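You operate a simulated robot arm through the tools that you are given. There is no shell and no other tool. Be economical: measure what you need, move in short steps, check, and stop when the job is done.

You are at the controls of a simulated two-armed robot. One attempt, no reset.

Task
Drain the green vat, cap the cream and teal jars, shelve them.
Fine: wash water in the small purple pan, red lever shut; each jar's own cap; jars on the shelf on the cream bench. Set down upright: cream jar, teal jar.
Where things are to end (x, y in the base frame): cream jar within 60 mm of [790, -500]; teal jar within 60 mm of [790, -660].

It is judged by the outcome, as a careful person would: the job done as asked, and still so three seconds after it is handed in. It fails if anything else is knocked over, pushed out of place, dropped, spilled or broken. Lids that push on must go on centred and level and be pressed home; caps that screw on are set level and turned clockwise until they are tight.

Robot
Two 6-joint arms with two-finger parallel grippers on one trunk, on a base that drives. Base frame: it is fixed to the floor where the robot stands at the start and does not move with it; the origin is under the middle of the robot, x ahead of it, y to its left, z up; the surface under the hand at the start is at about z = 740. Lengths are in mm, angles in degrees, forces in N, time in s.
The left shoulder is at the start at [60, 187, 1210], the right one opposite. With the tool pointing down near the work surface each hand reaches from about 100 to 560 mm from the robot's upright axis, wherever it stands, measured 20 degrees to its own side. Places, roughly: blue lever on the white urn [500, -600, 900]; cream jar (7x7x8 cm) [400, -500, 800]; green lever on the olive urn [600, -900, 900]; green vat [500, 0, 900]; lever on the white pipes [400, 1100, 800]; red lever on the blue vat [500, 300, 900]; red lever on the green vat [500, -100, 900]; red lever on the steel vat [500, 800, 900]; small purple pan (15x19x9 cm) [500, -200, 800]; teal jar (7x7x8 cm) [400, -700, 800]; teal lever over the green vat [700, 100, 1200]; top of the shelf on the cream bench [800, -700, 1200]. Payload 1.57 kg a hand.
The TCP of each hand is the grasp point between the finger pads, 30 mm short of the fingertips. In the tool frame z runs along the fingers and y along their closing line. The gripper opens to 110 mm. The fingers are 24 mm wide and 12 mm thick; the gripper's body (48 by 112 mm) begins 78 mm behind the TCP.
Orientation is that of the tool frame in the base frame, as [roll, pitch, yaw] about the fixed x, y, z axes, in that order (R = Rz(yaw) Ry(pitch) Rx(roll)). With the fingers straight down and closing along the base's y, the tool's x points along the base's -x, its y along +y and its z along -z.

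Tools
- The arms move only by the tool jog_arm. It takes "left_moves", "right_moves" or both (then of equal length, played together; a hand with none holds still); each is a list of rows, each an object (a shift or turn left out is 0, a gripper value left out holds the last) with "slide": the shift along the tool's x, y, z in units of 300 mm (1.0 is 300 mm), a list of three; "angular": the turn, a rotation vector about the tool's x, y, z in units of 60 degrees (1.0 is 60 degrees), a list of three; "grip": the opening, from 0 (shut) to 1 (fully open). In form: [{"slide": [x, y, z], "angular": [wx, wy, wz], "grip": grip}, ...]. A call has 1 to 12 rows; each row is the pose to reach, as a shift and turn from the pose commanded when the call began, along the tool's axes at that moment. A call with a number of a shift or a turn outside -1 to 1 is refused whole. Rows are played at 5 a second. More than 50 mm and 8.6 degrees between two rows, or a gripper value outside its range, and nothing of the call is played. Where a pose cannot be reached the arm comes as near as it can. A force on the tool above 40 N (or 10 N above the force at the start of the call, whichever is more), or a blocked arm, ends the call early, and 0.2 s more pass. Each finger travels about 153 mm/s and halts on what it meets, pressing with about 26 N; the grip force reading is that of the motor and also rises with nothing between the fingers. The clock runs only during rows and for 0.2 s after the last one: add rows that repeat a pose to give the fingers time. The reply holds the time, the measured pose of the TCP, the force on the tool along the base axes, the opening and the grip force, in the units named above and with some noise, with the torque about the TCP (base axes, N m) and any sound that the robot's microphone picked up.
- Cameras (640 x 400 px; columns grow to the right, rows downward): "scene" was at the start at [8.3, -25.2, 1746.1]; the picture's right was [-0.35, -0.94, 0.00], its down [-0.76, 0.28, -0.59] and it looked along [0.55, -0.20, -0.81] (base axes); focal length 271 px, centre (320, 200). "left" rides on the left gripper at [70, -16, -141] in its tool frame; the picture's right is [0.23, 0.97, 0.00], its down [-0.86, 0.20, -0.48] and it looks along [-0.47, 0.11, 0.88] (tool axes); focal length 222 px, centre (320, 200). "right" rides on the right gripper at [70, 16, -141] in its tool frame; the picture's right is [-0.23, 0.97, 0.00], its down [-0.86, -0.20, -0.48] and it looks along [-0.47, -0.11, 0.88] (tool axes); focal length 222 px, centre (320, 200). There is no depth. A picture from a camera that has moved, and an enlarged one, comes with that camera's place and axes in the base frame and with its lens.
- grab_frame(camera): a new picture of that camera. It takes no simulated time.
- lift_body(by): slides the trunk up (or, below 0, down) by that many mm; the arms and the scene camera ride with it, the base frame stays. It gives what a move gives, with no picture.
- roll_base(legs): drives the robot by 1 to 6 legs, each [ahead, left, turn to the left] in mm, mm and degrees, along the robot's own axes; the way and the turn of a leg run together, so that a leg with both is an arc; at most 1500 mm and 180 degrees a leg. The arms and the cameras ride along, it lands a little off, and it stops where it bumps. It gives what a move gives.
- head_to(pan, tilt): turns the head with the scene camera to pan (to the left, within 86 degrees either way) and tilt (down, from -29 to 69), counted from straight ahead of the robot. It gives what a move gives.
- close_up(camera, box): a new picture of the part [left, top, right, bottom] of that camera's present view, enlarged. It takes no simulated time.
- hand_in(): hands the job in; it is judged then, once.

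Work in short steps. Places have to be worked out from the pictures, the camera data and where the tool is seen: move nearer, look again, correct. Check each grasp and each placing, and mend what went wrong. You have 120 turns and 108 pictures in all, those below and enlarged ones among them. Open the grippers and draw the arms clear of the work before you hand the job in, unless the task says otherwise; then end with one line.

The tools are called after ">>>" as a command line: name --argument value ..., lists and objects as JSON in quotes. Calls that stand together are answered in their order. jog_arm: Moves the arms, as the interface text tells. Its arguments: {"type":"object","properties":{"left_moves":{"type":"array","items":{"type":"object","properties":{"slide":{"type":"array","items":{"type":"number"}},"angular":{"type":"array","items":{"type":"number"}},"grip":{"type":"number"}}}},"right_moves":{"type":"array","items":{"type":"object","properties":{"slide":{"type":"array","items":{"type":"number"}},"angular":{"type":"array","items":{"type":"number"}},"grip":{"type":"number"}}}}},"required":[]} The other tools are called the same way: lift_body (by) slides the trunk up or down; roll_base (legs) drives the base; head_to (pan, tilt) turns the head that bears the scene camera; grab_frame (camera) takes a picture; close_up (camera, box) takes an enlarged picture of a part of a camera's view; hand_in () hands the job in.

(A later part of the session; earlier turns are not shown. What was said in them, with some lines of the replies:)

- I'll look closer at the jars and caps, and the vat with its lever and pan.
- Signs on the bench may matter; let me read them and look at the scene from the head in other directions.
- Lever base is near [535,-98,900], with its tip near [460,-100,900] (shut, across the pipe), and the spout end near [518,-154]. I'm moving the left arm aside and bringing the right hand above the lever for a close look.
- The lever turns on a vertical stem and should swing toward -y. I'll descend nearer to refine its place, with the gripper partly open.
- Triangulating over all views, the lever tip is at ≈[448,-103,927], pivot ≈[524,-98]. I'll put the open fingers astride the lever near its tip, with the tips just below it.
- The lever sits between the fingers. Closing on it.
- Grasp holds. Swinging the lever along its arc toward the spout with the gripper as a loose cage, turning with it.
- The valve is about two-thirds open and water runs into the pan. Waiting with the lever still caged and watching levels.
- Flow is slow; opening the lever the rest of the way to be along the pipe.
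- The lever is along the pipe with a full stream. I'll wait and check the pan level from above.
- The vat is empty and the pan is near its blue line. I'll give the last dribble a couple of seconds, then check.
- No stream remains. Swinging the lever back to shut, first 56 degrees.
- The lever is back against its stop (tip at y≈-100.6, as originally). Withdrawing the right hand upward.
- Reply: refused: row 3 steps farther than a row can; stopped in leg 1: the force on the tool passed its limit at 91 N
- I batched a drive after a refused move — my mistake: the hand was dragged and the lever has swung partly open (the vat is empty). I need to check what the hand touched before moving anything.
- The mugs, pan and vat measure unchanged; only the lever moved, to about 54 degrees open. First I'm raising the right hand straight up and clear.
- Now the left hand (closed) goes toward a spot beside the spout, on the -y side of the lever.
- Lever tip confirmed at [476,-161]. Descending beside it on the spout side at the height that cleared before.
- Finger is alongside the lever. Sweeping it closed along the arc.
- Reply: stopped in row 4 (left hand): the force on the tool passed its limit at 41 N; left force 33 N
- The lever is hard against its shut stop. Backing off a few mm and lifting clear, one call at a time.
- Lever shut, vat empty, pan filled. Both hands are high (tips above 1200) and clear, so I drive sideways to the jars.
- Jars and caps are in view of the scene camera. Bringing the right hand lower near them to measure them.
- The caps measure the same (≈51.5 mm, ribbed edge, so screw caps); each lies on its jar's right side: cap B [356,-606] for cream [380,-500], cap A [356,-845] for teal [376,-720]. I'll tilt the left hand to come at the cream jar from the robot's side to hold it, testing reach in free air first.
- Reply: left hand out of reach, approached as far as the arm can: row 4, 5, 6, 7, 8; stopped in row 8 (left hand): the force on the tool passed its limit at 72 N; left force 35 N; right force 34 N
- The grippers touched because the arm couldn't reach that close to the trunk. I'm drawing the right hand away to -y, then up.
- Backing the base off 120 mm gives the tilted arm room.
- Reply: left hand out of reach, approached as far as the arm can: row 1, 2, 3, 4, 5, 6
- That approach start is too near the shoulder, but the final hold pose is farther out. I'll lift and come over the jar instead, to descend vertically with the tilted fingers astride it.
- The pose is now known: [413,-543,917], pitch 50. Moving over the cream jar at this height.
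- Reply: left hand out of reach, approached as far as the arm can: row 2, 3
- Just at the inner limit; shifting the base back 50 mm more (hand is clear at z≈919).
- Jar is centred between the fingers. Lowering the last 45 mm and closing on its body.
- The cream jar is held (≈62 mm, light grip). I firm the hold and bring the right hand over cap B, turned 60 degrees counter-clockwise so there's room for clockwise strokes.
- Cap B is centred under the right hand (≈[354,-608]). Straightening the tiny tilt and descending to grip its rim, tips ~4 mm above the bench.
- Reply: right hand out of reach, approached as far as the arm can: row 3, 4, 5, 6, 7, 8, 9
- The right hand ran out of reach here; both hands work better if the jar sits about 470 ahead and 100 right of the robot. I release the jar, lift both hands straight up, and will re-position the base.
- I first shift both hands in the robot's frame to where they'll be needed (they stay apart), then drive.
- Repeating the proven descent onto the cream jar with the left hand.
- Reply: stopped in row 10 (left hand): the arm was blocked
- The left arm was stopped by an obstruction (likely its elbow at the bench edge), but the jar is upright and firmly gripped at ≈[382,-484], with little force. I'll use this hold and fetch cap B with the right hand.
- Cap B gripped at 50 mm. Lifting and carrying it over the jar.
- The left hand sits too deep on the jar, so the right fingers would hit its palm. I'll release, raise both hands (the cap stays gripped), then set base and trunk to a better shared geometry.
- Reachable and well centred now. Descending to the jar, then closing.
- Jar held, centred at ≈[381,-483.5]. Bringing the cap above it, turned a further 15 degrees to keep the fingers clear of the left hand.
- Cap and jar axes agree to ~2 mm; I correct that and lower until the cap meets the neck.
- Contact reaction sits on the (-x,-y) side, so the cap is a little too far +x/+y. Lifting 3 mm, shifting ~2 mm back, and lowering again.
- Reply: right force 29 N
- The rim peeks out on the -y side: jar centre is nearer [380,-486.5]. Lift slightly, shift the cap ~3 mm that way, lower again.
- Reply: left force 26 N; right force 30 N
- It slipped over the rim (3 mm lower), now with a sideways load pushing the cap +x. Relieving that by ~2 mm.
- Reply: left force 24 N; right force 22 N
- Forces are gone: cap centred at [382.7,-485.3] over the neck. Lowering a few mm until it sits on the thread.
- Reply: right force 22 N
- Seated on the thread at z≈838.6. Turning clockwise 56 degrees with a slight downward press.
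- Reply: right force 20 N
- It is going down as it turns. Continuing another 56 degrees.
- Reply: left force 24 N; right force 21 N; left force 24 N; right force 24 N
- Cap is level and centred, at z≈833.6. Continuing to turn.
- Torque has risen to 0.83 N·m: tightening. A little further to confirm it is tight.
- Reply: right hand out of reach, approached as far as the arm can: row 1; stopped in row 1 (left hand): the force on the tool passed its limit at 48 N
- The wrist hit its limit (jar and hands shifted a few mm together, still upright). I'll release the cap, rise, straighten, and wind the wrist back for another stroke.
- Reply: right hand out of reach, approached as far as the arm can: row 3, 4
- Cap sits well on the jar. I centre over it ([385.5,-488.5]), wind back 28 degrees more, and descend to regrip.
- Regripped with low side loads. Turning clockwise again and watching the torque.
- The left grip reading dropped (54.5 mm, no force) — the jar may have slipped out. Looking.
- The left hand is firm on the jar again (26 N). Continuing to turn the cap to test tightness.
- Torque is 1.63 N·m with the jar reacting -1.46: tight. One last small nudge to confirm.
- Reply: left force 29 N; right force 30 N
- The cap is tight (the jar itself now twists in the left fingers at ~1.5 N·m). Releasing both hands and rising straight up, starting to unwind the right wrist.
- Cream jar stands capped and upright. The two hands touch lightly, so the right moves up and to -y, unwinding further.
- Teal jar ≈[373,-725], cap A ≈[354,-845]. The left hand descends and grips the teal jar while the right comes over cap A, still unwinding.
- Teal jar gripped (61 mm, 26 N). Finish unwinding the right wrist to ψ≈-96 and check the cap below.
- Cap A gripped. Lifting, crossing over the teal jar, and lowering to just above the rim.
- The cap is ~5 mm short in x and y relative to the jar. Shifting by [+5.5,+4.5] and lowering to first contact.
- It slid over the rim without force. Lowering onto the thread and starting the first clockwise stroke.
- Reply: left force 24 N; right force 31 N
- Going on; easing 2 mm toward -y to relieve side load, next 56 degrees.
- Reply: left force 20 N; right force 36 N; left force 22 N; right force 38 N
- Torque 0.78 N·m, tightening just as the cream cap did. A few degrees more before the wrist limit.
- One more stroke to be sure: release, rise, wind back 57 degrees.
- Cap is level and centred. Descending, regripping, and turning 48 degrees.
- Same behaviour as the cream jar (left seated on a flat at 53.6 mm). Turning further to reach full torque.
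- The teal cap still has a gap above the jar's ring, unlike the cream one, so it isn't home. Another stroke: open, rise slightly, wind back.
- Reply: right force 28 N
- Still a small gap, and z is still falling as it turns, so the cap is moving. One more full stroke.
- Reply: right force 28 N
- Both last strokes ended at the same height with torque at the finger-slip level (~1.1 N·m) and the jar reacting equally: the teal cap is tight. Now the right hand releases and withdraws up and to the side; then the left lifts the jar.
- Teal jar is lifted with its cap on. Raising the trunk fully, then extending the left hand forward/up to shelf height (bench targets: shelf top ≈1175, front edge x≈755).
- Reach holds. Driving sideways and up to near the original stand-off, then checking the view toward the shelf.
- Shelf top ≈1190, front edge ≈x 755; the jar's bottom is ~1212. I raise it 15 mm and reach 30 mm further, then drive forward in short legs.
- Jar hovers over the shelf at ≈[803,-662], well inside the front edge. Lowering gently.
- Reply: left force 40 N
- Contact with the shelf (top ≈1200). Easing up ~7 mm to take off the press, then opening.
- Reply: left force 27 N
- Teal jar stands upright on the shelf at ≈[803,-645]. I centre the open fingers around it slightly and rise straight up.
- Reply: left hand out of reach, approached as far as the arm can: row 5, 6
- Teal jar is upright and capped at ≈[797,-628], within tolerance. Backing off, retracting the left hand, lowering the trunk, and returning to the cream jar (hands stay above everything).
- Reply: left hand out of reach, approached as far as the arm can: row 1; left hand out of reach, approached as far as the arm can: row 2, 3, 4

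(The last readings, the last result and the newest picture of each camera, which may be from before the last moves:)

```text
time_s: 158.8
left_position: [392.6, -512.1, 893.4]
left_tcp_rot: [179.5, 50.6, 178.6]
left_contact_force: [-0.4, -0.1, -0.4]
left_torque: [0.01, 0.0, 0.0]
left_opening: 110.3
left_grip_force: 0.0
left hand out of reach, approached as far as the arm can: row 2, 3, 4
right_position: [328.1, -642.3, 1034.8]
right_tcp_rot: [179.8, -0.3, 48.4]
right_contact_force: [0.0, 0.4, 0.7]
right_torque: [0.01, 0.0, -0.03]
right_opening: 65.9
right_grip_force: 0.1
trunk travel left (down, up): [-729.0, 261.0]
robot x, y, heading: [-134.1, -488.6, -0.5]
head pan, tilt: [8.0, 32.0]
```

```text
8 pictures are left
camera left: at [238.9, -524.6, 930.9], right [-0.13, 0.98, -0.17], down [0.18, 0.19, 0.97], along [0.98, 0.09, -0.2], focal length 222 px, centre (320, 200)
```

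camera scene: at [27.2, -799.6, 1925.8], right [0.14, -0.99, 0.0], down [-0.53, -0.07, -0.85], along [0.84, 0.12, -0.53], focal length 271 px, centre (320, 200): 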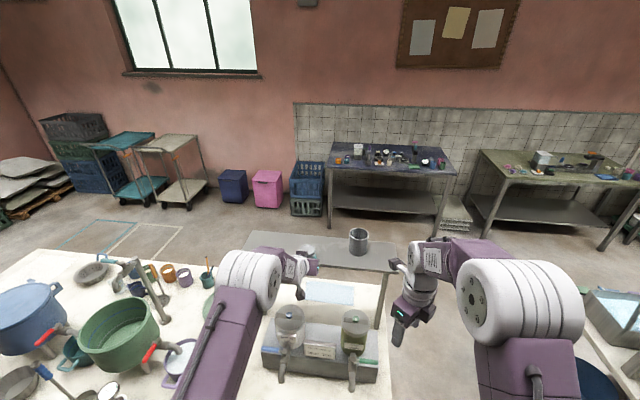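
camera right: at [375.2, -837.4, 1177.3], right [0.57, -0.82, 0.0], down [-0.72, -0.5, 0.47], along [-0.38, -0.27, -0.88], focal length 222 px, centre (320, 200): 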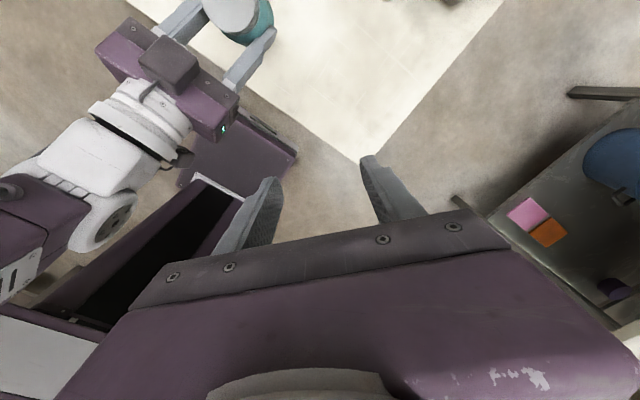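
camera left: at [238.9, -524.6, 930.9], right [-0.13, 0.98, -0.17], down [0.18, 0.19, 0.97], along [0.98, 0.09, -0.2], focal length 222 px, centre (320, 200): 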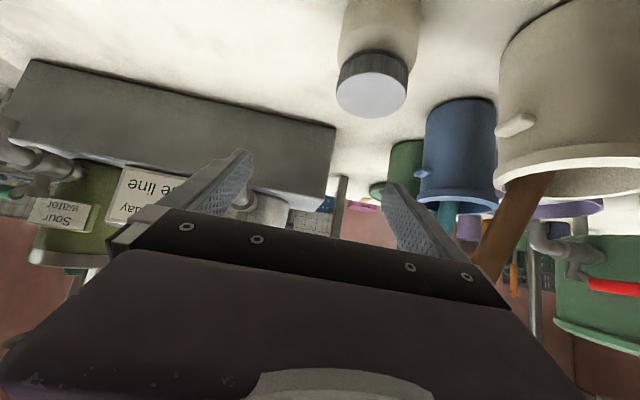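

The cap is at ≈[375,-490]; hand reached only [393,-512] at this height. I shift the base by the difference and descend straight down, then close.

>>> roll_base --legs '[[-26, 22, 0]]'

>>> jog_arm --left_moves '[{"slide": [0.1, 0, 0.083]}, {"slide": [0.2, 0, 0.165]}, {"slide": [0.304, 0, 0.25]}, {"slide": [0.304, 0, 0.25]}, {"slide": [0.304, 0, 0.25], "grip": 0.8}, {"slide": [0.304, 0, 0.25], "grip": 0.6}, {"slide": [0.304, 0, 0.25], "grip": 0.45}, {"slide": [0.304, 0, 0.25], "grip": 0.3}, {"slide": [0.304, 0, 0.25], "grip": 0.3}]'

>>> grab_frame --camera "left"

```text
time_s: 159.6
left_position: [368.4, -491.6, 894.3]
left_tcp_rot: [179.3, 50.6, 178.6]
left_contact_force: [0.4, -0.6, 0.5]
left_torque: [0.01, 0.02, 0.05]
left_opening: 110.0
left_grip_force: 0.2
right_position: [303.7, -620.6, 1033.2]
right_tcp_rot: [180.0, -0.3, 48.3]
right_contact_force: [0.0, -0.7, -1.0]
right_torque: [0.03, 0.02, 0.0]
right_opening: 65.9
right_grip_force: 0.0
trunk travel left (down, up): [-729.0, 261.0]
robot x, y, heading: [-158.0, -477.8, 0.3]
head pan, tilt: [8.0, 32.0]
```

```text
time_s: 161.6
left_position: [374.2, -496.2, 777.8]
left_tcp_rot: [178.9, 50.6, 178.4]
left_contact_force: [-0.7, 0.1, 1.1]
left_torque: [-0.04, -0.02, -0.03]
left_opening: 57.6
left_grip_force: 25.7
left hand out of reach, approached as far as the arm can: row 1, 2, 3, 4, 5, 6, 7, 8, 9
right_position: [303.0, -620.2, 1035.7]
right_tcp_rot: [179.8, -0.3, 48.3]
right_contact_force: [0.4, 0.5, 0.4]
right_torque: [-0.01, 0.01, -0.01]
right_opening: 65.9
right_grip_force: 0.1
trunk travel left (down, up): [-729.0, 261.0]
robot x, y, heading: [-161.5, -469.9, -0.1]
head pan, tilt: [8.0, 32.0]
```

```text
7 pictures are left
camera left: at [220.0, -509.6, 813.7], right [-0.13, 0.98, -0.16], down [0.18, 0.19, 0.97], along [0.98, 0.1, -0.2], focal length 222 px, centre (320, 200)
```

left: 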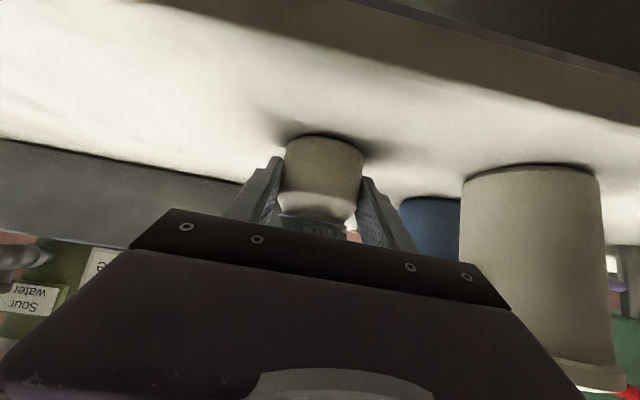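

Cream jar gripped (57.6 mm, 26 N). Lifting it, raising the trunk, then extending as with the teal jar.

>>> jog_arm --left_moves '[{"slide": [-0.05, 0, -0.04]}, {"slide": [-0.103, 0, -0.085]}, {"slide": [-0.206, 0, -0.169]}]'

>>> lift_body --by 258

>>> jog_arm --left_moves '[{"slide": [-0.112, 0.08, 0.025]}, {"slide": [-0.224, 0.16, 0.05]}, {"slide": [-0.336, 0.241, 0.076]}, {"slide": [-0.448, 0.322, 0.101]}, {"slide": [-0.56, 0.402, 0.126]}, {"slide": [-0.672, 0.482, 0.151]}, {"slide": [-0.784, 0.563, 0.177]}]'

>>> grab_frame --camera "left"

```text
time_s: 162.4
left_position: [373.4, -495.8, 856.9]
left_tcp_rot: [179.5, 50.6, 178.8]
left_contact_force: [0.1, -0.8, -2.6]
left_torque: [-0.01, 0.04, -0.02]
left_opening: 57.6
left_grip_force: 26.8
right_position: [301.6, -619.0, 1034.4]
right_tcp_rot: [179.6, -0.4, 48.3]
right_contact_force: [0.8, 0.8, 0.3]
right_torque: [0.0, -0.03, -0.01]
right_opening: 66.0
right_grip_force: 0.1
trunk travel left (down, up): [-729.0, 261.0]
robot x, y, heading: [-156.8, -470.4, 0.1]
head pan, tilt: [8.0, 32.0]
```

```text
time_s: 165.1
left_position: [374.2, -496.5, 1114.5]
left_tcp_rot: [179.6, 50.5, 178.7]
left_contact_force: [-0.2, 0.5, -2.0]
left_torque: [-0.01, 0.02, -0.01]
left_opening: 57.4
left_grip_force: 26.5
right_position: [302.1, -618.9, 1293.3]
right_tcp_rot: [179.7, -0.3, 48.4]
right_contact_force: [0.4, -0.2, -0.3]
right_torque: [0.03, 0.0, -0.02]
right_opening: 66.2
right_grip_force: 0.0
trunk travel left (down, up): [-987.0, 3.0]
robot x, y, heading: [-161.0, -473.1, 0.2]
head pan, tilt: [8.0, 32.0]
```

```text
time_s: 166.7
left_position: [566.2, -329.7, 1264.8]
left_tcp_rot: [179.7, 50.6, 178.8]
left_contact_force: [0.3, -0.9, -1.6]
left_torque: [-0.04, 0.01, 0.01]
left_opening: 57.2
left_grip_force: 25.9
right_position: [302.5, -618.4, 1293.3]
right_tcp_rot: [179.7, -0.2, 48.3]
right_contact_force: [-0.2, 0.3, 0.2]
right_torque: [0.0, 0.01, 0.01]
right_opening: 65.8
right_grip_force: 0.0
trunk travel left (down, up): [-987.0, 3.0]
robot x, y, heading: [-159.9, -472.7, -0.0]
head pan, tilt: [8.0, 32.0]
```

```text
6 pictures are left
camera left: at [412.8, -343.1, 1300.8], right [-0.13, 0.98, -0.17], down [0.18, 0.19, 0.97], along [0.98, 0.09, -0.2], focal length 222 px, centre (320, 200)
```

left: 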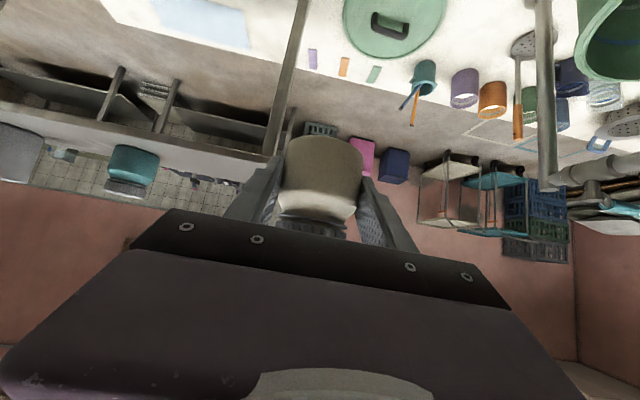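

Cream jar is secure; the teal jar stands on the shelf at y≈-624. I'll place the cream at y≈-486 for clearance: drive sideways, then forward in short legs.

>>> roll_base --legs '[[0, -156, 0], [150, 0, 0], [38, 0, 0], [37, 0, 0]]'

>>> grab_frame --camera "left"

```text
time_s: 170.0
left_position: [787.2, -484.6, 1267.0]
left_tcp_rot: [179.6, 50.8, 178.7]
left_contact_force: [-0.7, 0.7, -1.0]
left_torque: [0.0, 0.0, 0.01]
left_opening: 57.2
left_grip_force: 26.4
right_position: [524.1, -774.6, 1294.3]
right_tcp_rot: [179.6, -0.4, 48.4]
right_contact_force: [0.3, -0.2, 0.3]
right_torque: [-0.02, -0.05, -0.02]
right_opening: 66.3
right_grip_force: 0.1
trunk travel left (down, up): [-987.0, 3.0]
robot x, y, heading: [68.5, -628.3, -0.0]
head pan, tilt: [8.0, 32.0]
```

```text
5 pictures are left
camera left: at [633.1, -498.7, 1302.6], right [-0.13, 0.98, -0.17], down [0.17, 0.19, 0.97], along [0.98, 0.09, -0.19], focal length 222 px, centre (320, 200)
```

left: 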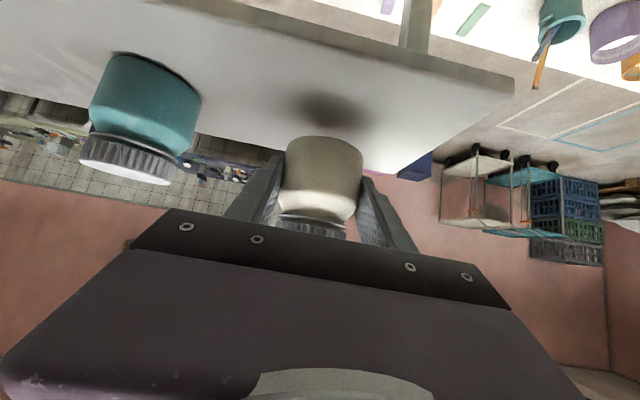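

Cream jar hovers well inside the shelf front edge (≈x 733). Lowering to contact near TCP 1238.

>>> jog_arm --left_moves '[{"slide": [0.0387, 0, 0.0318]}, {"slide": [0.0645, 0, 0.053]}, {"slide": [0.0722, 0, 0.0594]}, {"slide": [0.078, 0, 0.064]}]'

```text
time_s: 171.0
left_position: [790.5, -485.7, 1238.2]
left_tcp_rot: [179.5, 50.8, 178.8]
left_contact_force: [-3.6, 1.6, 9.1]
left_torque: [-0.32, 0.14, -0.12]
left_opening: 57.0
left_grip_force: 25.9
right_position: [525.8, -773.8, 1293.9]
right_tcp_rot: [179.5, -0.5, 48.4]
right_contact_force: [0.8, 0.6, -0.1]
right_torque: [0.0, 0.02, 0.0]
right_opening: 66.2
right_grip_force: 0.1
trunk travel left (down, up): [-987.0, 3.0]
robot x, y, heading: [63.1, -629.9, 0.3]
head pan, tilt: [8.0, 32.0]
```

Resting with 9 N. Opening the fingers slowly.

>>> jog_arm --left_moves '[{"grip": 0.53}, {"grip": 0.57}, {"grip": 0.62}, {"grip": 0.7}, {"grip": 0.85}, {"grip": 1}, {"grip": 1}]'

>>> grab_frame --camera "left"

```text
time_s: 172.6
left_position: [790.7, -485.8, 1236.0]
left_tcp_rot: [179.5, 50.6, 178.7]
left_contact_force: [-0.4, -0.5, 0.0]
left_torque: [-0.01, -0.03, 0.01]
left_opening: 109.9
left_grip_force: 0.1
right_position: [526.5, -775.4, 1292.7]
right_tcp_rot: [179.6, -0.4, 48.4]
right_contact_force: [-1.1, -0.9, 0.3]
right_torque: [-0.01, -0.01, 0.01]
right_opening: 65.8
right_grip_force: 0.1
trunk travel left (down, up): [-987.0, 3.0]
robot x, y, heading: [66.4, -629.2, 0.0]
head pan, tilt: [8.0, 32.0]
```

```text
4 pictures are left
camera left: at [637.1, -499.2, 1270.6], right [-0.13, 0.98, -0.17], down [0.18, 0.19, 0.97], along [0.98, 0.1, -0.2], focal length 222 px, centre (320, 200)
```

left: 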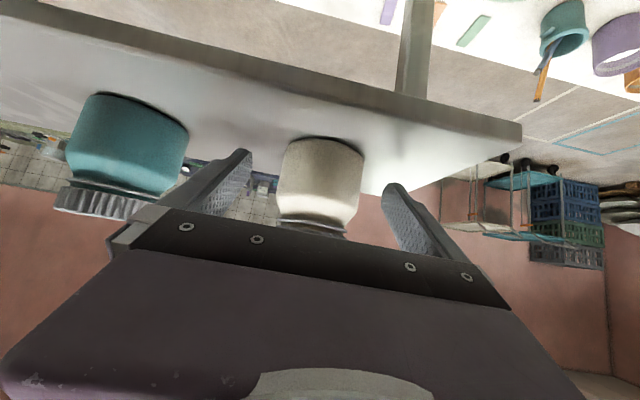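

Cream jar stands free and upright between the open fingers. Rising straight up, then backing the robot away.

>>> jog_arm --left_moves '[{"slide": [-0.05, 0, -0.04]}, {"slide": [-0.1, 0, -0.082]}, {"slide": [-0.155, 0, -0.127]}, {"slide": [-0.21, 0, -0.172]}]'

>>> roll_base --legs '[[-200, 0, 0]]'

>>> grab_frame --camera "left"

```text
time_s: 173.6
left_position: [791.7, -485.2, 1315.0]
left_tcp_rot: [179.6, 50.7, 178.8]
left_contact_force: [1.0, -0.4, 0.8]
left_torque: [-0.06, -0.03, -0.01]
left_opening: 110.0
left_grip_force: 0.1
right_position: [528.0, -774.4, 1293.7]
right_tcp_rot: [179.7, -0.2, 48.4]
right_contact_force: [0.6, -0.4, 0.3]
right_torque: [0.02, 0.0, -0.02]
right_opening: 66.3
right_grip_force: 0.0
trunk travel left (down, up): [-987.0, 3.0]
robot x, y, heading: [66.8, -625.9, 0.1]
head pan, tilt: [8.0, 32.0]
```

```text
time_s: 175.2
left_position: [598.3, -487.5, 1311.6]
left_tcp_rot: [179.4, 50.4, 178.7]
left_contact_force: [0.0, -1.1, -0.3]
left_torque: [-0.03, 0.0, 0.04]
left_opening: 109.8
left_grip_force: 0.1
right_position: [334.3, -775.3, 1291.1]
right_tcp_rot: [179.9, 0.0, 48.3]
right_contact_force: [0.0, 0.4, -0.5]
right_torque: [-0.01, 0.05, -0.02]
right_opening: 65.7
right_grip_force: 0.0
trunk travel left (down, up): [-987.0, 3.0]
robot x, y, heading: [-131.7, -629.4, -0.0]
head pan, tilt: [8.0, 32.0]
```

```text
3 pictures are left
camera left: at [444.8, -499.4, 1349.2], right [-0.13, 0.98, -0.17], down [0.18, 0.19, 0.96], along [0.98, 0.09, -0.2], focal length 222 px, centre (320, 200)
```

left: 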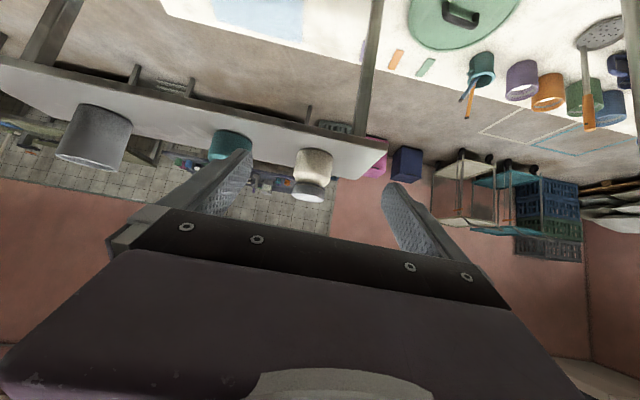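

Both jars stand on the shelf. A last zoom on the jars and on the lever/pan area.

>>> close_up --camera "left" --box '[200, 110, 360, 220]'

>>> head_to --pan 30 --tilt 48

>>> grab_frame --camera "scene"

```text
3.64 times, centred on (280, 165) of left
camera zoom: at [444.8, -499.4, 1349.2], right [-0.13, 0.98, -0.17], down [0.18, 0.19, 0.96], along [0.98, 0.09, -0.2], focal length 808 px, centre (466, 327)
```

zoom: 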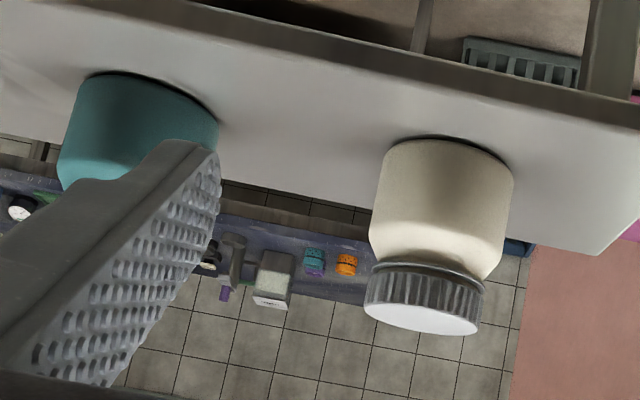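

```text
time_s: 176.1
left_position: [593.2, -486.5, 1314.7]
left_tcp_rot: [179.6, 50.8, 178.7]
left_contact_force: [-0.2, 0.6, 0.2]
left_torque: [0.0, -0.01, 0.01]
left_opening: 109.8
left_grip_force: 0.1
right_position: [328.4, -775.3, 1292.5]
right_tcp_rot: [179.7, -0.2, 48.3]
right_contact_force: [0.1, 1.3, 0.1]
right_torque: [-0.02, -0.02, -0.04]
right_opening: 66.0
right_grip_force: 0.0
trunk travel left (down, up): [-987.0, 3.0]
robot x, y, heading: [-135.4, -627.2, -0.2]
head pan, tilt: [30.0, 48.0]
```

```text
1 pictures are left
camera scene: at [-124.4, -588.7, 1902.3], right [0.5, -0.87, 0.0], down [-0.64, -0.37, -0.67], along [0.58, 0.33, -0.74], focal length 271 px, centre (320, 200)
```

scene: 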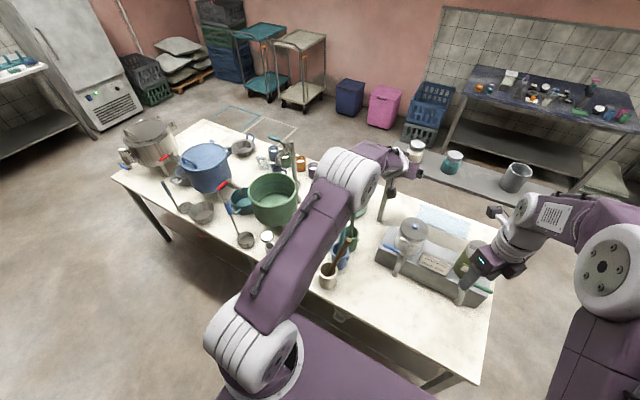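

The green vat is empty, with its water in the purple pan and the lever against its stop. Both jars stand capped and upright on the shelf, other items are in place, and the arms are clear with grippers open, so I'm handing in.

>>> hand_in

```text
The job is handed in.
```

I handed the job in: the green vat is drained into the small purple pan with the red lever shut, and both jars are capped and upright on the shelf, cream at about [790, -487] and teal at about [797, -625]. While moving off after draining I accidentally dragged the lever part open, pushed it shut again, and saw nothing else displaced; I also couldn't see any mark showing which cap belongs to which jar, so I matched them by where they lay.
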